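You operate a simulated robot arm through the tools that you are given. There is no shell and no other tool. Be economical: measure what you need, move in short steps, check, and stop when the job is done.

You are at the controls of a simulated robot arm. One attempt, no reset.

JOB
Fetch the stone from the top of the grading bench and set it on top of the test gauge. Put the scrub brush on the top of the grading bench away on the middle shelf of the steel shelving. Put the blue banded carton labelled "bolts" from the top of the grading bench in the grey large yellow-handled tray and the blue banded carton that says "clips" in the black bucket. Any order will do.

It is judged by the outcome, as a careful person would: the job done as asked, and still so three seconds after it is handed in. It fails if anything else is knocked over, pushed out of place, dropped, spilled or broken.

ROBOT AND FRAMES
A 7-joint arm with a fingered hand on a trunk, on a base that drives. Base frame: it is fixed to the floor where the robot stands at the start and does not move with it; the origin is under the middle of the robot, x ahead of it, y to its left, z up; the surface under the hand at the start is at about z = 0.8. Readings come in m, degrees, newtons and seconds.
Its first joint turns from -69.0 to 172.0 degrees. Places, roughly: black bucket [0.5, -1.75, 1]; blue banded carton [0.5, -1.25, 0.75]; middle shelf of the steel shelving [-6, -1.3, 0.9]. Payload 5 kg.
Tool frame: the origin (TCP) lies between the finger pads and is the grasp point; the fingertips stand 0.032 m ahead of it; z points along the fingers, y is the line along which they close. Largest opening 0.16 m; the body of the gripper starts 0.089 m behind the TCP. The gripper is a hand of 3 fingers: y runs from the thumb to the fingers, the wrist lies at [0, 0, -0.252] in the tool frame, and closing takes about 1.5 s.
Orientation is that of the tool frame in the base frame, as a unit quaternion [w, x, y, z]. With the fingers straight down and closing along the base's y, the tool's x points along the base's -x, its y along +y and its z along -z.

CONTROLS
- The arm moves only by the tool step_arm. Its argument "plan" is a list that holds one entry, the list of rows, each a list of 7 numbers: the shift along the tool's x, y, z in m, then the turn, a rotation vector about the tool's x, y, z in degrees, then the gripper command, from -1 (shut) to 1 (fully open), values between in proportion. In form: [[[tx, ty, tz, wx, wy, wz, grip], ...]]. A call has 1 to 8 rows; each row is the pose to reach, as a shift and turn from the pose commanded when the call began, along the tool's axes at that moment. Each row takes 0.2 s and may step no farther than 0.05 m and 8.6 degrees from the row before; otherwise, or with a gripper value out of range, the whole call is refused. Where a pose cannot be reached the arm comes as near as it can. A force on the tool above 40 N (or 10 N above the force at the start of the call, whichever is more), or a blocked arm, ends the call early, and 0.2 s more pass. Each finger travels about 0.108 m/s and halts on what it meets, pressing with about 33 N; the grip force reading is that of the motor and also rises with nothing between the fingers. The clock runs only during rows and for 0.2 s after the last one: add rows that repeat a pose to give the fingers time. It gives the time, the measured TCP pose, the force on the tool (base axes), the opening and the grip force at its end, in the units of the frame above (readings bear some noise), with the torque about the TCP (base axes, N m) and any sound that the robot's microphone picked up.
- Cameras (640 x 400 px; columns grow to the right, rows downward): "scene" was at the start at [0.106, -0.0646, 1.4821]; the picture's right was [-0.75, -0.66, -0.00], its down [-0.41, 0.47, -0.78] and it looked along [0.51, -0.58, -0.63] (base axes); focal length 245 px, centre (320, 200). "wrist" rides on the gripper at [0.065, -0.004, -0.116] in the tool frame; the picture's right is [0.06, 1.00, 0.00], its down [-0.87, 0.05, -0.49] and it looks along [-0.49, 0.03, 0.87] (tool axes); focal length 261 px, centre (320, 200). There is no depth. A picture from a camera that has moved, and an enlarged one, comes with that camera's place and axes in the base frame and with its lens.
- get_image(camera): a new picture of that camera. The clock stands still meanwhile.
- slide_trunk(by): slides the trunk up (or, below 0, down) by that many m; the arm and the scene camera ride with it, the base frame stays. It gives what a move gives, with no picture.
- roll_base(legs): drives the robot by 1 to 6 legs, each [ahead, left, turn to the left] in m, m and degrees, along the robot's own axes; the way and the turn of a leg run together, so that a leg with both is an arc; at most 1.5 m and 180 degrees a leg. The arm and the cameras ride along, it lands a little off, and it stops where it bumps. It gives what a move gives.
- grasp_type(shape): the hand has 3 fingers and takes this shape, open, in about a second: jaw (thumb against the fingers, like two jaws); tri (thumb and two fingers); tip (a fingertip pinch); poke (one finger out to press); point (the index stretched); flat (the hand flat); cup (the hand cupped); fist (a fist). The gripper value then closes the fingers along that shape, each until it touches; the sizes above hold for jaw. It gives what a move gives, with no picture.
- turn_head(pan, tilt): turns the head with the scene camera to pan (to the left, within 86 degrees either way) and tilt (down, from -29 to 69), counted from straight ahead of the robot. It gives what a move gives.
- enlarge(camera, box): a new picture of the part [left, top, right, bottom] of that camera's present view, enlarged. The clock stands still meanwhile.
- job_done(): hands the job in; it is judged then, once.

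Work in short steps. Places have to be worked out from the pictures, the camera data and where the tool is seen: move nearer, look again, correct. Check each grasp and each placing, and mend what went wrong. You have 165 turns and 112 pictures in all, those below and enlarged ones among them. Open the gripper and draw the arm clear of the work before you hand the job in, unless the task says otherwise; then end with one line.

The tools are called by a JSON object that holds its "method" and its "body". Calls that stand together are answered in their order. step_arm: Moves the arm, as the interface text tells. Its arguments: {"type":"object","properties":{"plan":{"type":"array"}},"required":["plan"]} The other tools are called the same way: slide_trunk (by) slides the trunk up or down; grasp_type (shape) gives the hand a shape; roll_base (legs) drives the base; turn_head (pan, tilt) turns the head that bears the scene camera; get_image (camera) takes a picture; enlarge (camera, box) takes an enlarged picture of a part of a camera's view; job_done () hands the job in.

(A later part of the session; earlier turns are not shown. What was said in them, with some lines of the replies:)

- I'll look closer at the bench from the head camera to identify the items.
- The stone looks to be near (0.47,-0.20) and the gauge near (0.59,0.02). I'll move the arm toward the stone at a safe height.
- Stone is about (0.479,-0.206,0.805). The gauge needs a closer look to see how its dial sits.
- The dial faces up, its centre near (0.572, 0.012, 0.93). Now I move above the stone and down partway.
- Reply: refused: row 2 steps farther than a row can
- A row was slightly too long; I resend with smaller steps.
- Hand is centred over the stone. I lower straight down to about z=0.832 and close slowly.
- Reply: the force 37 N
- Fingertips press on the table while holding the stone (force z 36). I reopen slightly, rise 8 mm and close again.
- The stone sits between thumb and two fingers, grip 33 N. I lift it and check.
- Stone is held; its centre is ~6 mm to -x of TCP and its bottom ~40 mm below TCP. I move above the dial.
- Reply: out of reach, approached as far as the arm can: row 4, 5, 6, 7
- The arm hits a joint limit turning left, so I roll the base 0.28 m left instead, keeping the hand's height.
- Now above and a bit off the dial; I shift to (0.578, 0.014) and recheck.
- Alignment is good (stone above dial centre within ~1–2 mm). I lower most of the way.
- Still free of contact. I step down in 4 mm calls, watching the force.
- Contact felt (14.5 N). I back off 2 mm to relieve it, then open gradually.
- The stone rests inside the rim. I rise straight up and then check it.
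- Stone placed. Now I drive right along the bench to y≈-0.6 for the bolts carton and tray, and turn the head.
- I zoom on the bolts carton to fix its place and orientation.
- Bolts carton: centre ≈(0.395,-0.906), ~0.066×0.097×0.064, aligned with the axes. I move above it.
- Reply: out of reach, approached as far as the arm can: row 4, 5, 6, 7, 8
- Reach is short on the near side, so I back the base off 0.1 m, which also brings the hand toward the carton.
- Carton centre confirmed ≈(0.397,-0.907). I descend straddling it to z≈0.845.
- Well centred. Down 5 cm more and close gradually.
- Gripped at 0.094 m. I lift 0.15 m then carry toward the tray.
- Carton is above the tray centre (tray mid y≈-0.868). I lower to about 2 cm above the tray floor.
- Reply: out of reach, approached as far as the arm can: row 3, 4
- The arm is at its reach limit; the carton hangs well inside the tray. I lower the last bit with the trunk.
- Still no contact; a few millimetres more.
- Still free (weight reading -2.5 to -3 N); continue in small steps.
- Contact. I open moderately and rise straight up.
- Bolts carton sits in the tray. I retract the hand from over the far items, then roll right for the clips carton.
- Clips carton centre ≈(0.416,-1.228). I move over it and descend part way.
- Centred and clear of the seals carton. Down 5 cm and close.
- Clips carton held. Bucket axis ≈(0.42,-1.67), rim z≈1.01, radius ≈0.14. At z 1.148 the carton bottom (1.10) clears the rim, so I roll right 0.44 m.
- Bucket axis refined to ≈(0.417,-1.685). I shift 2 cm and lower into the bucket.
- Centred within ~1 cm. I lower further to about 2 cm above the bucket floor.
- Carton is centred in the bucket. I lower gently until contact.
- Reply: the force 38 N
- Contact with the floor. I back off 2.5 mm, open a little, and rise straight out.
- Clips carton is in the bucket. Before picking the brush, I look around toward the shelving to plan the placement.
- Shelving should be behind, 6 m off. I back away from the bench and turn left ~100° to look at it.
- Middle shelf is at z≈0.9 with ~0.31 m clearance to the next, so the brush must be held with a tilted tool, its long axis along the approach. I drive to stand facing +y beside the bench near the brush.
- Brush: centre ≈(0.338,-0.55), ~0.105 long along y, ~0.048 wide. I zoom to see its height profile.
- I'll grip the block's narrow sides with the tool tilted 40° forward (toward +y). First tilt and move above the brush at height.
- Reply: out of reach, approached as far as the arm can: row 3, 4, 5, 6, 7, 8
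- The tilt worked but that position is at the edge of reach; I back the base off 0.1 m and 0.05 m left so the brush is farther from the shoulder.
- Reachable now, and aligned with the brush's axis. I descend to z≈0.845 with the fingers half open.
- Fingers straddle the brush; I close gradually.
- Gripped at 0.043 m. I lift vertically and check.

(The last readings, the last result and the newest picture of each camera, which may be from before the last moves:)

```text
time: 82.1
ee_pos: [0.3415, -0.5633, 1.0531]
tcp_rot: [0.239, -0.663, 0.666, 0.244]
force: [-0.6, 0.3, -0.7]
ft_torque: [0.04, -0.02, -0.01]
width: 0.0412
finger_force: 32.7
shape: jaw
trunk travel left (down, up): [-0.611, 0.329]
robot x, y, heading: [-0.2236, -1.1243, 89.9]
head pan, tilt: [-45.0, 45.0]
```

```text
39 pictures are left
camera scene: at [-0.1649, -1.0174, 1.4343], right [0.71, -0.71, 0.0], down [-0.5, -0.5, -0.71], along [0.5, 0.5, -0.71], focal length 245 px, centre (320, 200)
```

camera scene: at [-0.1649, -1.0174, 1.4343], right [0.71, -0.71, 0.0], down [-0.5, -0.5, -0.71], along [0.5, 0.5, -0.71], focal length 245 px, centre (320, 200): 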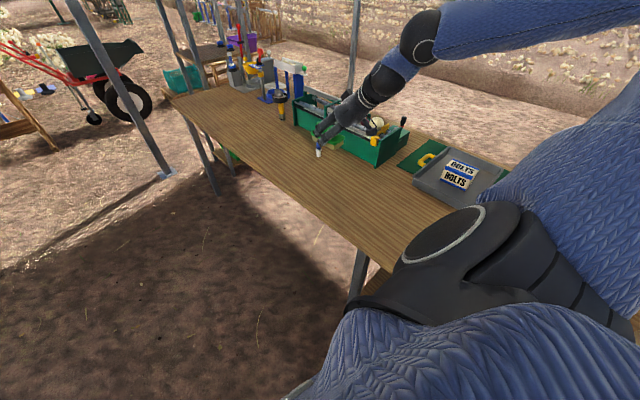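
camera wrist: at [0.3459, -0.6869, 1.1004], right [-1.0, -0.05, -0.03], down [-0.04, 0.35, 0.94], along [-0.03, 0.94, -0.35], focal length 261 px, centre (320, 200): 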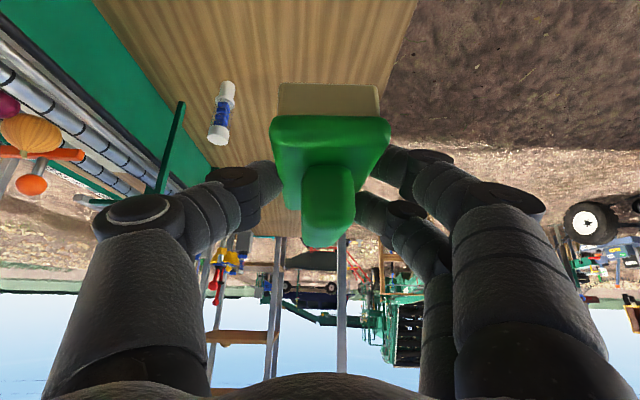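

Brush is held level. I back sideways from the bench, turn to face the shelving, and drive part of the way.

{"method": "roll_base", "body": {"legs": [[0, 0.9, 0], [0, 0, 90], [1.4, 0.3, 0], [1.4, 0.35, 0]]}}

{"method": "turn_head", "body": {"pan": -20, "tilt": 12}}

{"method": "get_image", "body": {"camera": "scene"}}

```text
time: 104.2
ee_pos: [-4.4953, -1.1402, 1.0531]
tcp_rot: [-0.001, 0.939, -0.018, -0.342]
force: [-0.1, 0.2, -0.6]
ft_torque: [-0.02, 0.01, 0.01]
width: 0.0409
finger_force: 33.0
shape: jaw
trunk travel left (down, up): [-0.611, 0.329]
robot x, y, heading: [-3.9488, -1.7231, 178.0]
head pan, tilt: [-45.0, 45.0]
```

```text
time: 105.2
ee_pos: [-4.4966, -1.1408, 1.0531]
tcp_rot: [-0.001, 0.939, -0.017, -0.342]
force: [-0.5, 0.2, -1.3]
ft_torque: [-0.01, -0.02, 0.02]
width: 0.0412
finger_force: 33.1
shape: jaw
trunk travel left (down, up): [-0.611, 0.329]
robot x, y, heading: [-3.9524, -1.7199, 178.2]
head pan, tilt: [-20.0, 12.0]
```

```text
38 pictures are left
camera scene: at [-4.0895, -1.6827, 1.4859], right [0.37, 0.93, 0.0], down [0.19, -0.08, -0.98], along [-0.91, 0.37, -0.21], focal length 245 px, centre (320, 200)
```

scene: 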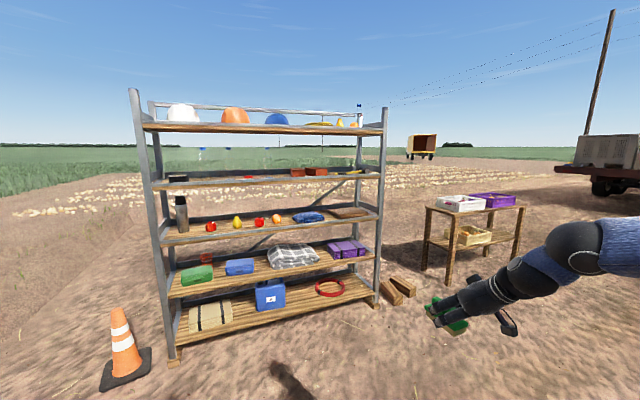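

{"method": "enlarge", "body": {"camera": "scene", "box": [130, 140, 400, 280]}}

```text
2.37 times, centred on (265, 210) of scene
camera zoom: at [-4.0895, -1.6827, 1.4859], right [0.37, 0.93, 0.0], down [0.19, -0.08, -0.98], along [-0.91, 0.37, -0.21], focal length 580 px, centre (450, 176)
```

zoom: 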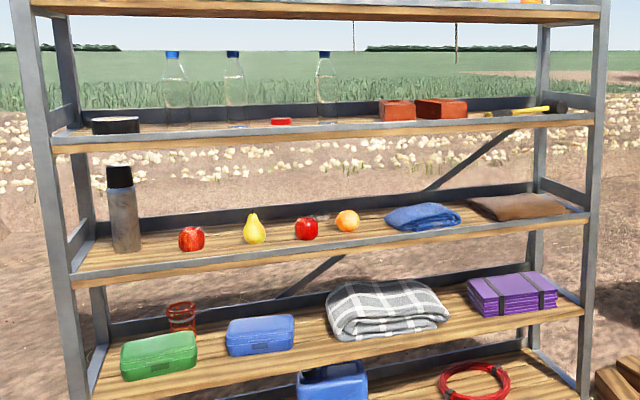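

Shelf front edge x≈-5.75, board z≈0.90, upper board underside ≈1.215. There's a clear spot at y≈-1.225 (between orange and blue cloth) near the front. I square up and drive closer.

{"method": "roll_base", "body": {"legs": [[0, 0, 1.8], [0.95, 0.067, 0]]}}

{"method": "turn_head", "body": {"pan": -45, "tilt": 30}}

{"method": "get_image", "body": {"camera": "scene"}}

{"method": "get_image", "body": {"camera": "wrist"}}

```text
time: 110.6
ee_pos: [-5.4719, -1.2252, 1.0524]
tcp_rot: [0.005, 0.94, -0.001, -0.341]
force: [-0.2, 0.0, -1.1]
ft_torque: [-0.01, 0.0, 0.01]
width: 0.0409
finger_force: 32.2
shape: jaw
trunk travel left (down, up): [-0.611, 0.329]
robot x, y, heading: [-4.9042, -1.7873, -179.8]
head pan, tilt: [-20.0, 12.0]
```

```text
time: 111.5
ee_pos: [-5.4716, -1.2246, 1.0521]
tcp_rot: [0.005, 0.94, -0.001, -0.342]
force: [0.5, -0.7, -0.2]
ft_torque: [-0.01, -0.01, -0.02]
width: 0.0407
finger_force: 33.1
shape: jaw
trunk travel left (down, up): [-0.611, 0.329]
robot x, y, heading: [-4.9087, -1.787, -179.9]
head pan, tilt: [-45.0, 30.0]
```

```text
36 pictures are left
camera scene: at [-5.0228, -1.7214, 1.457], right [0.71, 0.71, 0.0], down [0.35, -0.35, -0.87], along [-0.61, 0.61, -0.5], focal length 245 px, centre (320, 200)
```

scene: 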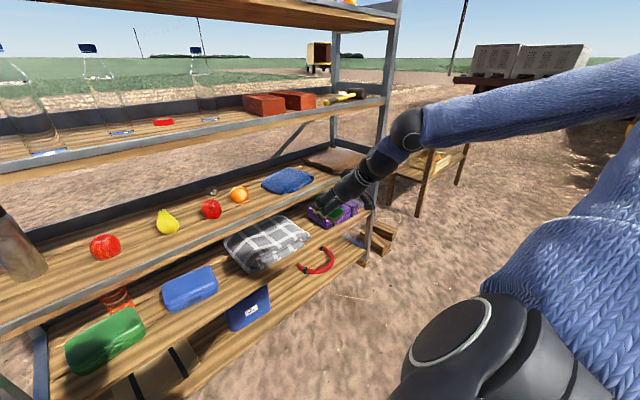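

```text
35 pictures are left
camera wrist: at [-5.3464, -1.2198, 1.0996], right [0.05, -1.0, -0.03], down [-0.35, -0.05, 0.94], along [-0.94, -0.04, -0.35], focal length 261 px, centre (320, 200)
```

wrist: 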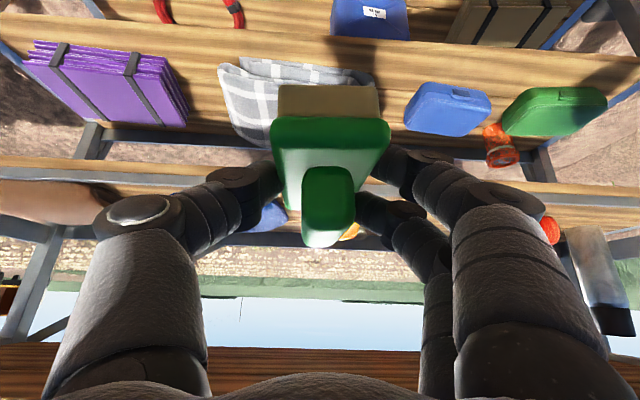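

{"method": "enlarge", "body": {"camera": "scene", "box": [180, 80, 440, 250]}}

```text
2.35 times, centred on (310, 165) of scene
camera zoom: at [-5.0228, -1.7214, 1.457], right [0.71, 0.71, 0.0], down [0.35, -0.35, -0.87], along [-0.61, 0.61, -0.5], focal length 576 px, centre (344, 282)
```

zoom: 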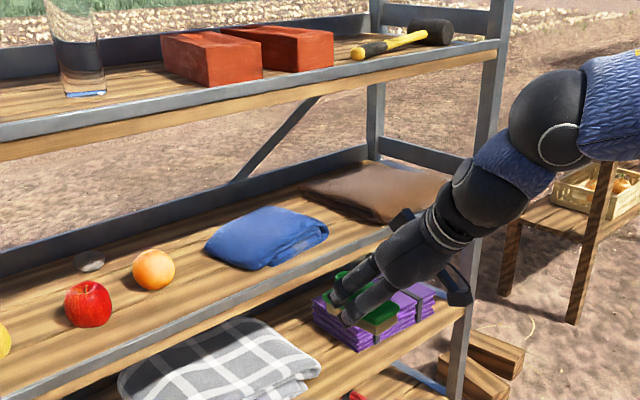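

Gap centre at y≈-1.216, edge x≈-5.77. I lower the hand to z≈0.99 and drive in 0.31 m.

{"method": "step_arm", "body": {"plan": [[[0.014, 0, 0.016, 0, 0, 0, -1], [0.028, 0, 0.032, 0, 0, 0, -1], [0.04, 0, 0.0475, 0, 0, 0, -1], [0.04, 0, 0.0475, 0, 0, 0, -1]]]}}

{"method": "roll_base", "body": {"legs": [[0.25, 0, 0]]}}

{"method": "enlarge", "body": {"camera": "scene", "box": [180, 60, 480, 260]}}

{"method": "get_image", "body": {"camera": "wrist"}}

```text
time: 112.5
ee_pos: [-5.4719, -1.226, 0.9911]
tcp_rot: [0.004, 0.94, 0.0, -0.342]
force: [0.3, -0.1, -1.8]
ft_torque: [0.01, -0.02, -0.02]
width: 0.041
finger_force: 33.4
shape: jaw
trunk travel left (down, up): [-0.611, 0.329]
robot x, y, heading: [-4.905, -1.7889, -179.9]
head pan, tilt: [-45.0, 30.0]
```

```text
time: 114.3
ee_pos: [-5.7229, -1.2271, 0.9905]
tcp_rot: [0.006, 0.94, 0.0, -0.341]
force: [-1.1, 1.1, -1.5]
ft_torque: [0.03, -0.03, 0.04]
width: 0.0411
finger_force: 33.2
shape: jaw
trunk travel left (down, up): [-0.611, 0.329]
robot x, y, heading: [-5.1569, -1.7884, -179.9]
head pan, tilt: [-45.0, 30.0]
```

```text
2.00 times, centred on (330, 160) of scene
camera zoom: at [-5.2737, -1.7217, 1.4568], right [0.71, 0.71, 0.0], down [0.36, -0.35, -0.87], along [-0.61, 0.61, -0.5], focal length 490 px, centre (300, 280)
```

zoom: 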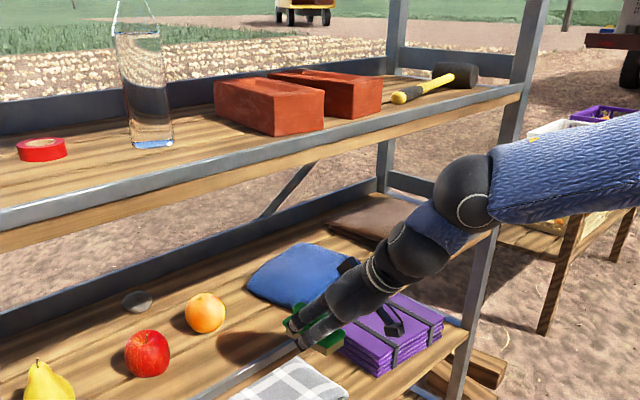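

```text
32 pictures are left
camera wrist: at [-5.5971, -1.2212, 1.0371], right [0.05, -1.0, -0.03], down [-0.35, -0.05, 0.94], along [-0.94, -0.04, -0.35], focal length 261 px, centre (320, 200)
```

wrist: 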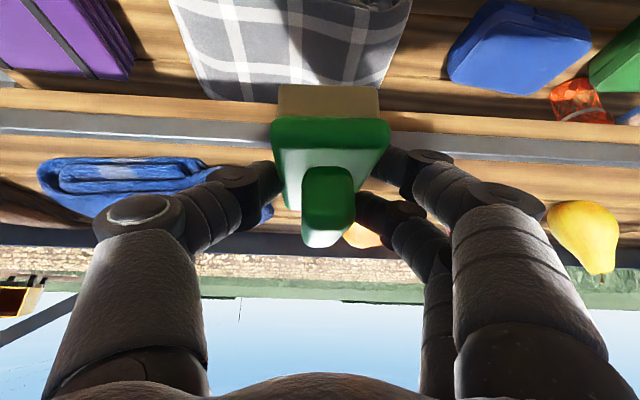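

{"method": "enlarge", "body": {"camera": "scene", "box": [210, 190, 360, 280]}}

```text
4.27 times, centred on (285, 235) of scene
camera zoom: at [-5.2737, -1.7217, 1.4568], right [0.71, 0.71, 0.0], down [0.36, -0.35, -0.87], along [-0.61, 0.61, -0.5], focal length 1044 px, centre (469, 51)
```

zoom: 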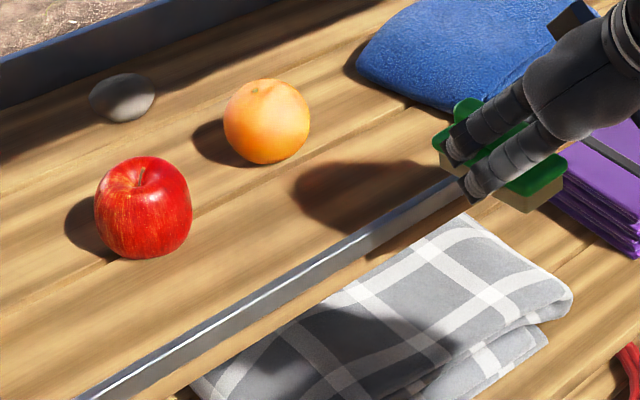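

The lip looks thin. I advance 0.075 m more at this height, then check clearances around wrist and upper shelf.

{"method": "roll_base", "body": {"legs": [[0.075, 0, 0]]}}

{"method": "enlarge", "body": {"camera": "scene", "box": [220, 60, 480, 260]}}

{"method": "get_image", "body": {"camera": "wrist"}}

```text
time: 115.3
ee_pos: [-5.798, -1.2265, 0.9901]
tcp_rot: [0.005, 0.94, 0.0, -0.34]
force: [0.2, 0.6, -1.3]
ft_torque: [0.02, -0.05, -0.01]
width: 0.0411
finger_force: 33.0
shape: jaw
trunk travel left (down, up): [-0.611, 0.329]
robot x, y, heading: [-5.2295, -1.7853, -179.5]
head pan, tilt: [-45.0, 30.0]
```

```text
2.00 times, centred on (350, 160) of scene
camera zoom: at [-5.3491, -1.7218, 1.4567], right [0.71, 0.71, 0.0], down [0.36, -0.35, -0.87], along [-0.61, 0.61, -0.5], focal length 490 px, centre (260, 280)
```

zoom: 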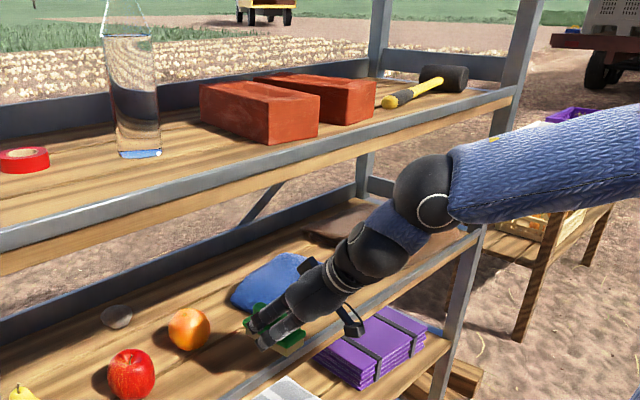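

```text
29 pictures are left
camera wrist: at [-5.6723, -1.2213, 1.0368], right [0.05, -1.0, -0.03], down [-0.35, -0.05, 0.94], along [-0.93, -0.04, -0.35], focal length 261 px, centre (320, 200)
```

wrist: 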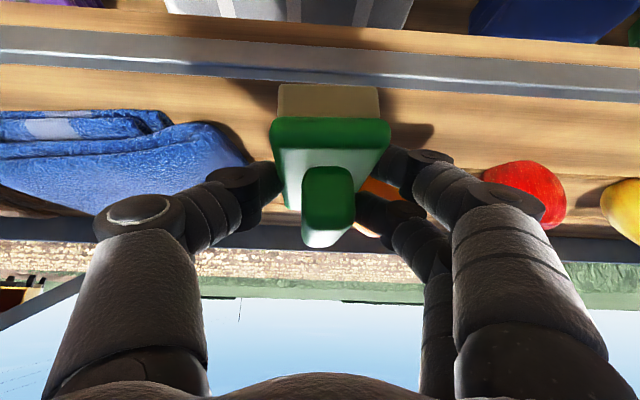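

Clear all round: lip inner edge x≈-5.793, gap to orange and cloth good. I move forward 4.7 cm then down 3 cm.

{"method": "step_arm", "body": {"plan": [[[-0.018, -0.004, 0.015, 0, 0, 0, -1], [-0.036, -0.008, 0.03, 0, 0, 0, -1], [-0.03, -0.008, 0.0377, 0, 0, 0, -1], [-0.0231, -0.008, 0.0453, 0, 0, 0, -1], [-0.0167, -0.008, 0.053, 0, 0, 0, -1], [-0.0167, -0.008, 0.053, 0, 0, 0, -1]]]}}

{"method": "enlarge", "body": {"camera": "scene", "box": [240, 120, 440, 260]}}

{"method": "get_image", "body": {"camera": "wrist"}}

```text
time: 116.7
ee_pos: [-5.843, -1.2181, 0.9608]
tcp_rot: [0.006, 0.94, 0.0, -0.341]
force: [-1.0, -0.1, -0.8]
ft_torque: [0.03, 0.01, 0.02]
width: 0.041
finger_force: 32.8
shape: jaw
trunk travel left (down, up): [-0.611, 0.329]
robot x, y, heading: [-5.2334, -1.7873, -180.0]
head pan, tilt: [-45.0, 30.0]
```

```text
2.86 times, centred on (340, 190) of scene
camera zoom: at [-5.347, -1.7219, 1.4569], right [0.71, 0.71, 0.0], down [0.35, -0.35, -0.87], along [-0.61, 0.61, -0.5], focal length 699 px, centre (263, 229)
```

zoom: 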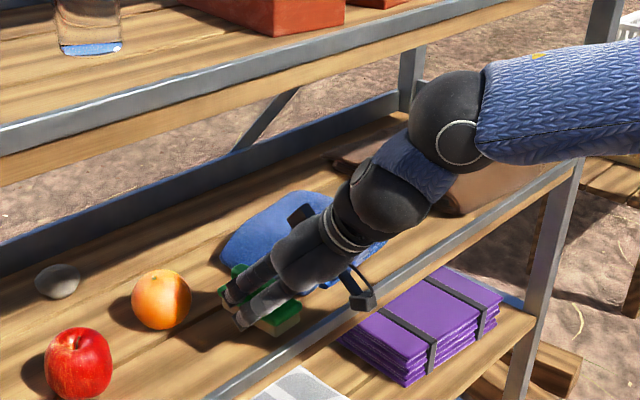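

```text
27 pictures are left
camera wrist: at [-5.718, -1.2136, 1.0073], right [0.05, -1.0, -0.03], down [-0.35, -0.05, 0.94], along [-0.94, -0.04, -0.35], focal length 261 px, centre (320, 200)
```

wrist: 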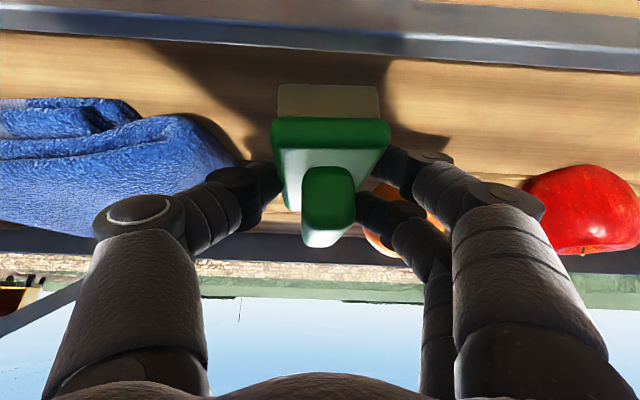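

Good position. I lower in small steps until contact.

{"method": "step_arm", "body": {"plan": [[[0.0032, 0, 0.0038, 0, 0, 0, -1], [0.0058, 0, 0.0069, 0, 0, 0, -1], [0.0058, 0, 0.0069, 0, 0, 0, -1]]]}}

{"method": "step_arm", "body": {"plan": [[[0.0019, 0, 0.0023, 0, 0, 0, -1], [0.0019, 0, 0.0023, 0, 0, 0, -1]]]}}

{"method": "step_arm", "body": {"plan": [[[0.0019, 0, 0.0023, 0, 0, 0, -1], [0.0019, 0, 0.0023, 0, 0, 0, -1]]]}}

```text
time: 117.5
ee_pos: [-5.8425, -1.2194, 0.9505]
tcp_rot: [0.006, 0.94, 0.0, -0.342]
force: [-1.1, -0.4, -0.9]
ft_torque: [0.01, -0.05, 0.01]
width: 0.0411
finger_force: 33.1
shape: jaw
trunk travel left (down, up): [-0.611, 0.329]
robot x, y, heading: [-5.232, -1.7881, -179.6]
head pan, tilt: [-45.0, 30.0]
```

```text
time: 118.1
ee_pos: [-5.8426, -1.219, 0.9485]
tcp_rot: [0.006, 0.94, 0.0, -0.342]
force: [0.1, 1.1, -0.2]
ft_torque: [-0.03, 0.05, -0.01]
width: 0.0409
finger_force: 32.7
shape: jaw
trunk travel left (down, up): [-0.611, 0.329]
robot x, y, heading: [-5.2289, -1.7879, -180.0]
head pan, tilt: [-45.0, 30.0]
```

```text
time: 118.7
ee_pos: [-5.8428, -1.22, 0.9467]
tcp_rot: [0.004, 0.939, -0.001, -0.343]
force: [1.8, 0.8, 5.0]
ft_torque: [-0.1, 0.31, 0.04]
width: 0.041
finger_force: 32.7
shape: jaw
trunk travel left (down, up): [-0.611, 0.329]
robot x, y, heading: [-5.2289, -1.7888, -179.6]
head pan, tilt: [-45.0, 30.0]
```

First contact (front end of the brush). I lower 2 mm more and check.

{"method": "step_arm", "body": {"plan": [[[0.0013, 0, 0.0015, 0, 0, 0, -1], [0.0013, 0, 0.0015, 0, 0, 0, -1]]]}}

{"method": "enlarge", "body": {"camera": "scene", "box": [280, 170, 380, 240]}}

```text
time: 119.3
ee_pos: [-5.8428, -1.2198, 0.9449]
tcp_rot: [0.006, 0.939, 0.001, -0.343]
force: [1.1, -0.2, 14.0]
ft_torque: [-0.29, 0.51, 0.03]
width: 0.0412
finger_force: 33.1
shape: jaw
trunk travel left (down, up): [-0.611, 0.329]
robot x, y, heading: [-5.2323, -1.7898, -179.7]
head pan, tilt: [-45.0, 30.0]
```

```text
5.71 times, centred on (330, 205) of scene
camera zoom: at [-5.3459, -1.7226, 1.4572], right [0.71, 0.71, 0.0], down [0.35, -0.35, -0.87], along [-0.61, 0.61, -0.5], focal length 1398 px, centre (263, 171)
```

zoom: 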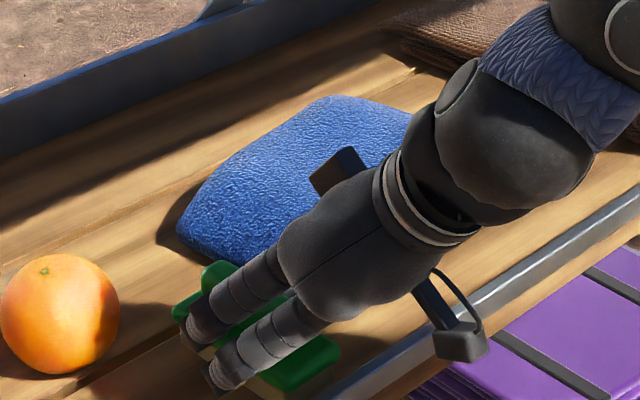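

In contact at 14 N. I open gently, a little wider than the brush.

{"method": "step_arm", "body": {"plan": [[[0, 0, 0, 0, 0, 0, -0.45], [0, 0, 0, 0, 0, 0, -0.3], [0, 0, 0, 0, 0, 0, -0.2], [0, 0, 0, 0, 0, 0, -0.1], [0, 0, 0, 0, 0, 0, -0.1]]]}}

{"method": "enlarge", "body": {"camera": "scene", "box": [280, 170, 380, 240]}}

{"method": "get_image", "body": {"camera": "wrist"}}

```text
time: 120.5
ee_pos: [-5.8428, -1.2195, 0.9436]
tcp_rot: [0.006, 0.94, 0.0, -0.341]
force: [-0.5, 0.6, -1.3]
ft_torque: [0.0, -0.01, -0.01]
width: 0.0714
finger_force: 0.0
shape: jaw
trunk travel left (down, up): [-0.611, 0.329]
robot x, y, heading: [-5.2323, -1.7876, -179.8]
head pan, tilt: [-45.0, 30.0]
```

```text
5.71 times, centred on (330, 205) of scene
camera zoom: at [-5.3469, -1.722, 1.4569], right [0.71, 0.71, 0.0], down [0.35, -0.35, -0.87], along [-0.61, 0.61, -0.5], focal length 1398 px, centre (263, 171)
```

zoom: 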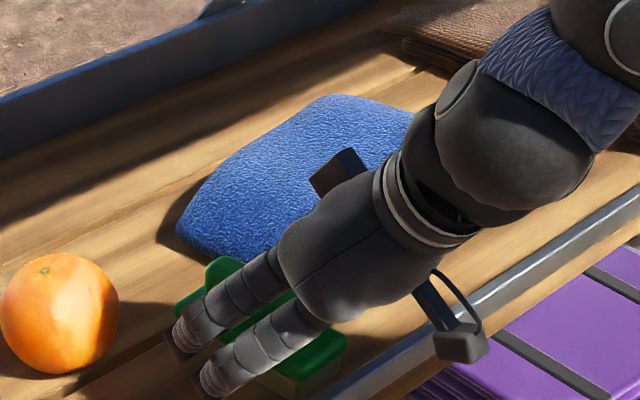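

```text
24 pictures are left
camera wrist: at [-5.7177, -1.2142, 0.9906], right [0.05, -1.0, -0.03], down [-0.35, -0.05, 0.94], along [-0.94, -0.04, -0.35], focal length 261 px, centre (320, 200)
```

wrist: 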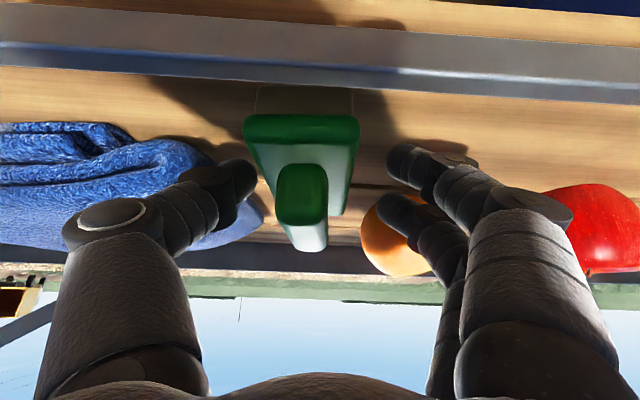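

The brush stands on the shelf, free of the fingers. I pull back along the finger axis, then reverse the base.

{"method": "step_arm", "body": {"plan": [[[0, 0, -0.012, 0, 0, 0, -0.1], [0, 0, -0.025, 0, 0, 0, -0.1], [0, 0, -0.04, 0, 0, 0, -0.1], [0, 0, -0.055, 0, 0, 0, -0.1], [0, 0, -0.055, 0, 0, 0, -0.1]]]}}

{"method": "get_image", "body": {"camera": "wrist"}}

```text
time: 121.7
ee_pos: [-5.8089, -1.2196, 0.9867]
tcp_rot: [0.005, 0.94, 0.0, -0.343]
force: [0.1, 0.1, 0.0]
ft_torque: [0.0, -0.05, 0.01]
width: 0.0712
finger_force: 0.2
shape: jaw
trunk travel left (down, up): [-0.611, 0.329]
robot x, y, heading: [-5.2337, -1.7869, -179.9]
head pan, tilt: [-45.0, 30.0]
```

```text
23 pictures are left
camera wrist: at [-5.6827, -1.2133, 1.0327], right [0.05, -1.0, -0.03], down [-0.35, -0.05, 0.94], along [-0.94, -0.04, -0.35], focal length 261 px, centre (320, 200)
```

wrist: 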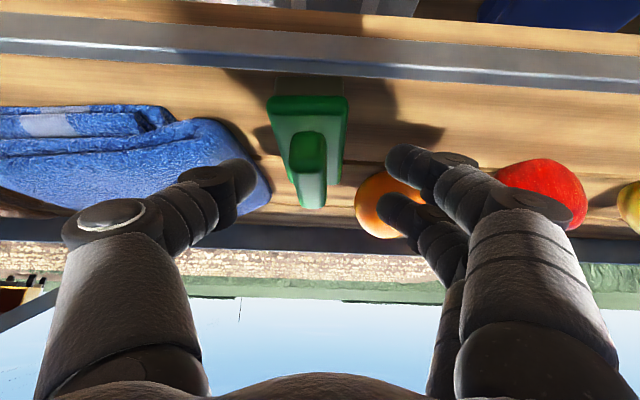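

Brush stays put, upright, between cloth and orange. I reverse the base clear of the shelf and take a final look.

{"method": "roll_base", "body": {"legs": [[-0.5, 0, 0]]}}

{"method": "enlarge", "body": {"camera": "scene", "box": [150, 60, 430, 260]}}

```text
time: 124.7
ee_pos: [-5.3018, -1.2154, 0.9875]
tcp_rot: [0.004, 0.94, -0.004, -0.342]
force: [0.2, -0.3, 0.5]
ft_torque: [-0.01, -0.02, 0.01]
width: 0.0713
finger_force: 0.0
shape: jaw
trunk travel left (down, up): [-0.611, 0.329]
robot x, y, heading: [-4.7299, -1.7903, 179.6]
head pan, tilt: [-45.0, 30.0]
```

```text
2.00 times, centred on (290, 160) of scene
camera zoom: at [-4.8443, -1.7222, 1.457], right [0.71, 0.7, 0.0], down [0.35, -0.36, -0.87], along [-0.61, 0.62, -0.5], focal length 490 px, centre (380, 280)
```

zoom: 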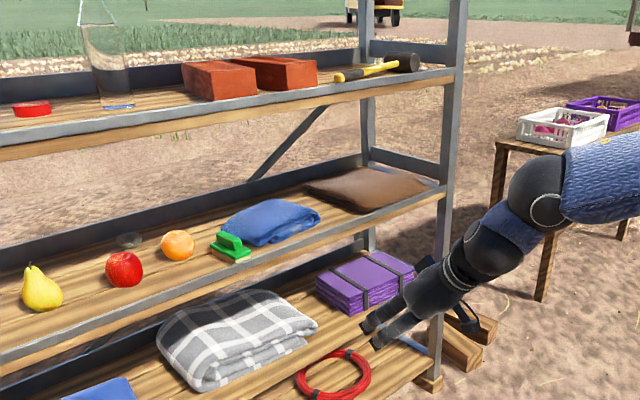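

Brush is properly placed. I open the hand, back off and turn to verify the bench from afar.

{"method": "step_arm", "body": {"plan": [[[0, 0, -0.02, 0, 0, 0, 0.5], [0, 0, -0.04, 0, 0, 0, 1], [0, 0, -0.06, 0, 0, 0, 1], [0, 0, -0.06, 0, 0, 0, 1]]]}}

{"method": "roll_base", "body": {"legs": [[-1.3, 0, 0], [0, 0, 120]]}}

{"method": "turn_head", "body": {"pan": 65, "tilt": 10}}

{"method": "get_image", "body": {"camera": "scene"}}

```text
time: 125.7
ee_pos: [-5.265, -1.2146, 1.0321]
tcp_rot: [0.005, 0.939, -0.005, -0.343]
force: [0.4, 0.4, -1.1]
ft_torque: [-0.03, 0.01, 0.0]
width: 0.1597
finger_force: 0.2
shape: jaw
trunk travel left (down, up): [-0.611, 0.329]
robot x, y, heading: [-4.7307, -1.7866, 179.9]
head pan, tilt: [-45.0, 30.0]
```

```text
time: 137.2
ee_pos: [-3.6735, -2.5489, 1.032]
tcp_rot: [0.298, 0.475, 0.811, -0.168]
force: [0.2, -0.3, -1.0]
ft_torque: [0.0, -0.01, 0.02]
width: 0.1599
finger_force: 0.1
shape: jaw
trunk travel left (down, up): [-0.611, 0.329]
robot x, y, heading: [-3.4393, -1.8022, -60.9]
head pan, tilt: [-45.0, 30.0]
```

```text
time: 139.0
ee_pos: [-3.6726, -2.5475, 1.0314]
tcp_rot: [0.297, 0.476, 0.811, -0.168]
force: [0.4, -0.4, -0.3]
ft_torque: [0.02, -0.01, -0.02]
width: 0.1597
finger_force: 0.0
shape: jaw
trunk travel left (down, up): [-0.611, 0.329]
robot x, y, heading: [-3.4394, -1.8006, -60.5]
head pan, tilt: [65.0, 10.0]
```

```text
21 pictures are left
camera scene: at [-3.3224, -1.8379, 1.4893], right [0.07, -1.0, 0.0], down [-0.17, -0.01, -0.98], along [0.98, 0.07, -0.17], focal length 245 px, centre (320, 200)
```

scene: 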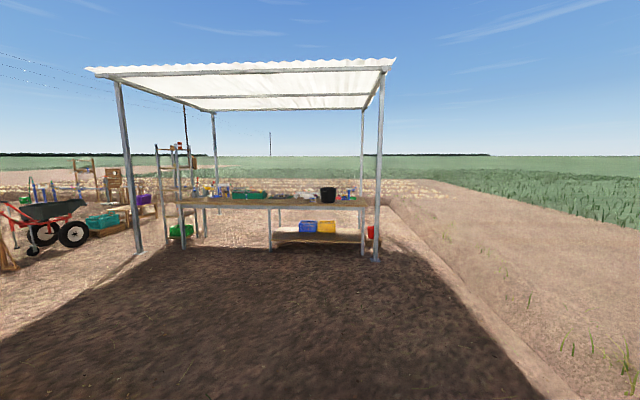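

{"method": "enlarge", "body": {"camera": "scene", "box": [190, 170, 270, 215]}}

{"method": "enlarge", "body": {"camera": "scene", "box": [265, 170, 345, 215]}}

```text
8.00 times, centred on (230, 192) of scene
camera zoom: at [-3.3224, -1.8379, 1.4893], right [0.07, -1.0, 0.0], down [-0.17, -0.01, -0.98], along [0.98, 0.07, -0.17], focal length 1958 px, centre (1040, 260)
```

zoom: 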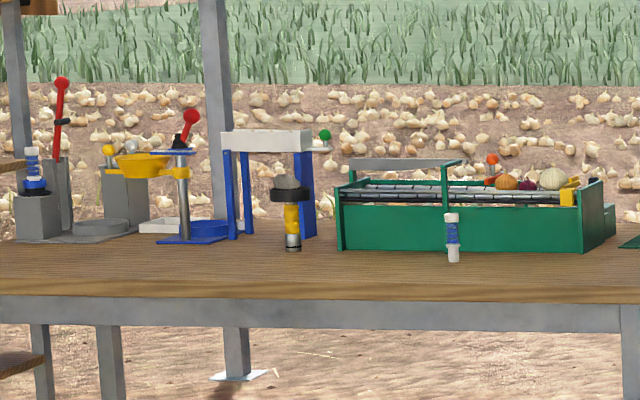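

```text
8.00 times, centred on (305, 192) of scene
camera zoom: at [-3.3224, -1.8379, 1.4893], right [0.07, -1.0, 0.0], down [-0.17, -0.01, -0.98], along [0.98, 0.07, -0.17], focal length 1958 px, centre (440, 260)
```

zoom: 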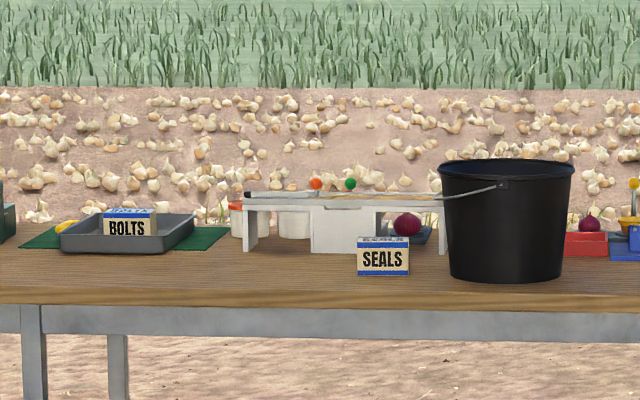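

The stone is on the gauge, the bolts carton is in the tray, the clips carton is in the bucket and the brush is on the shelf. Nothing else has moved. I hand the job in.

{"method": "job_done", "body": {}}

```text
The job is handed in.
```

The job is done and handed in: the stone is on the test gauge, the brush is on the middle shelf, the bolts carton is in the grey tray, and the clips carton is in the black bucket.
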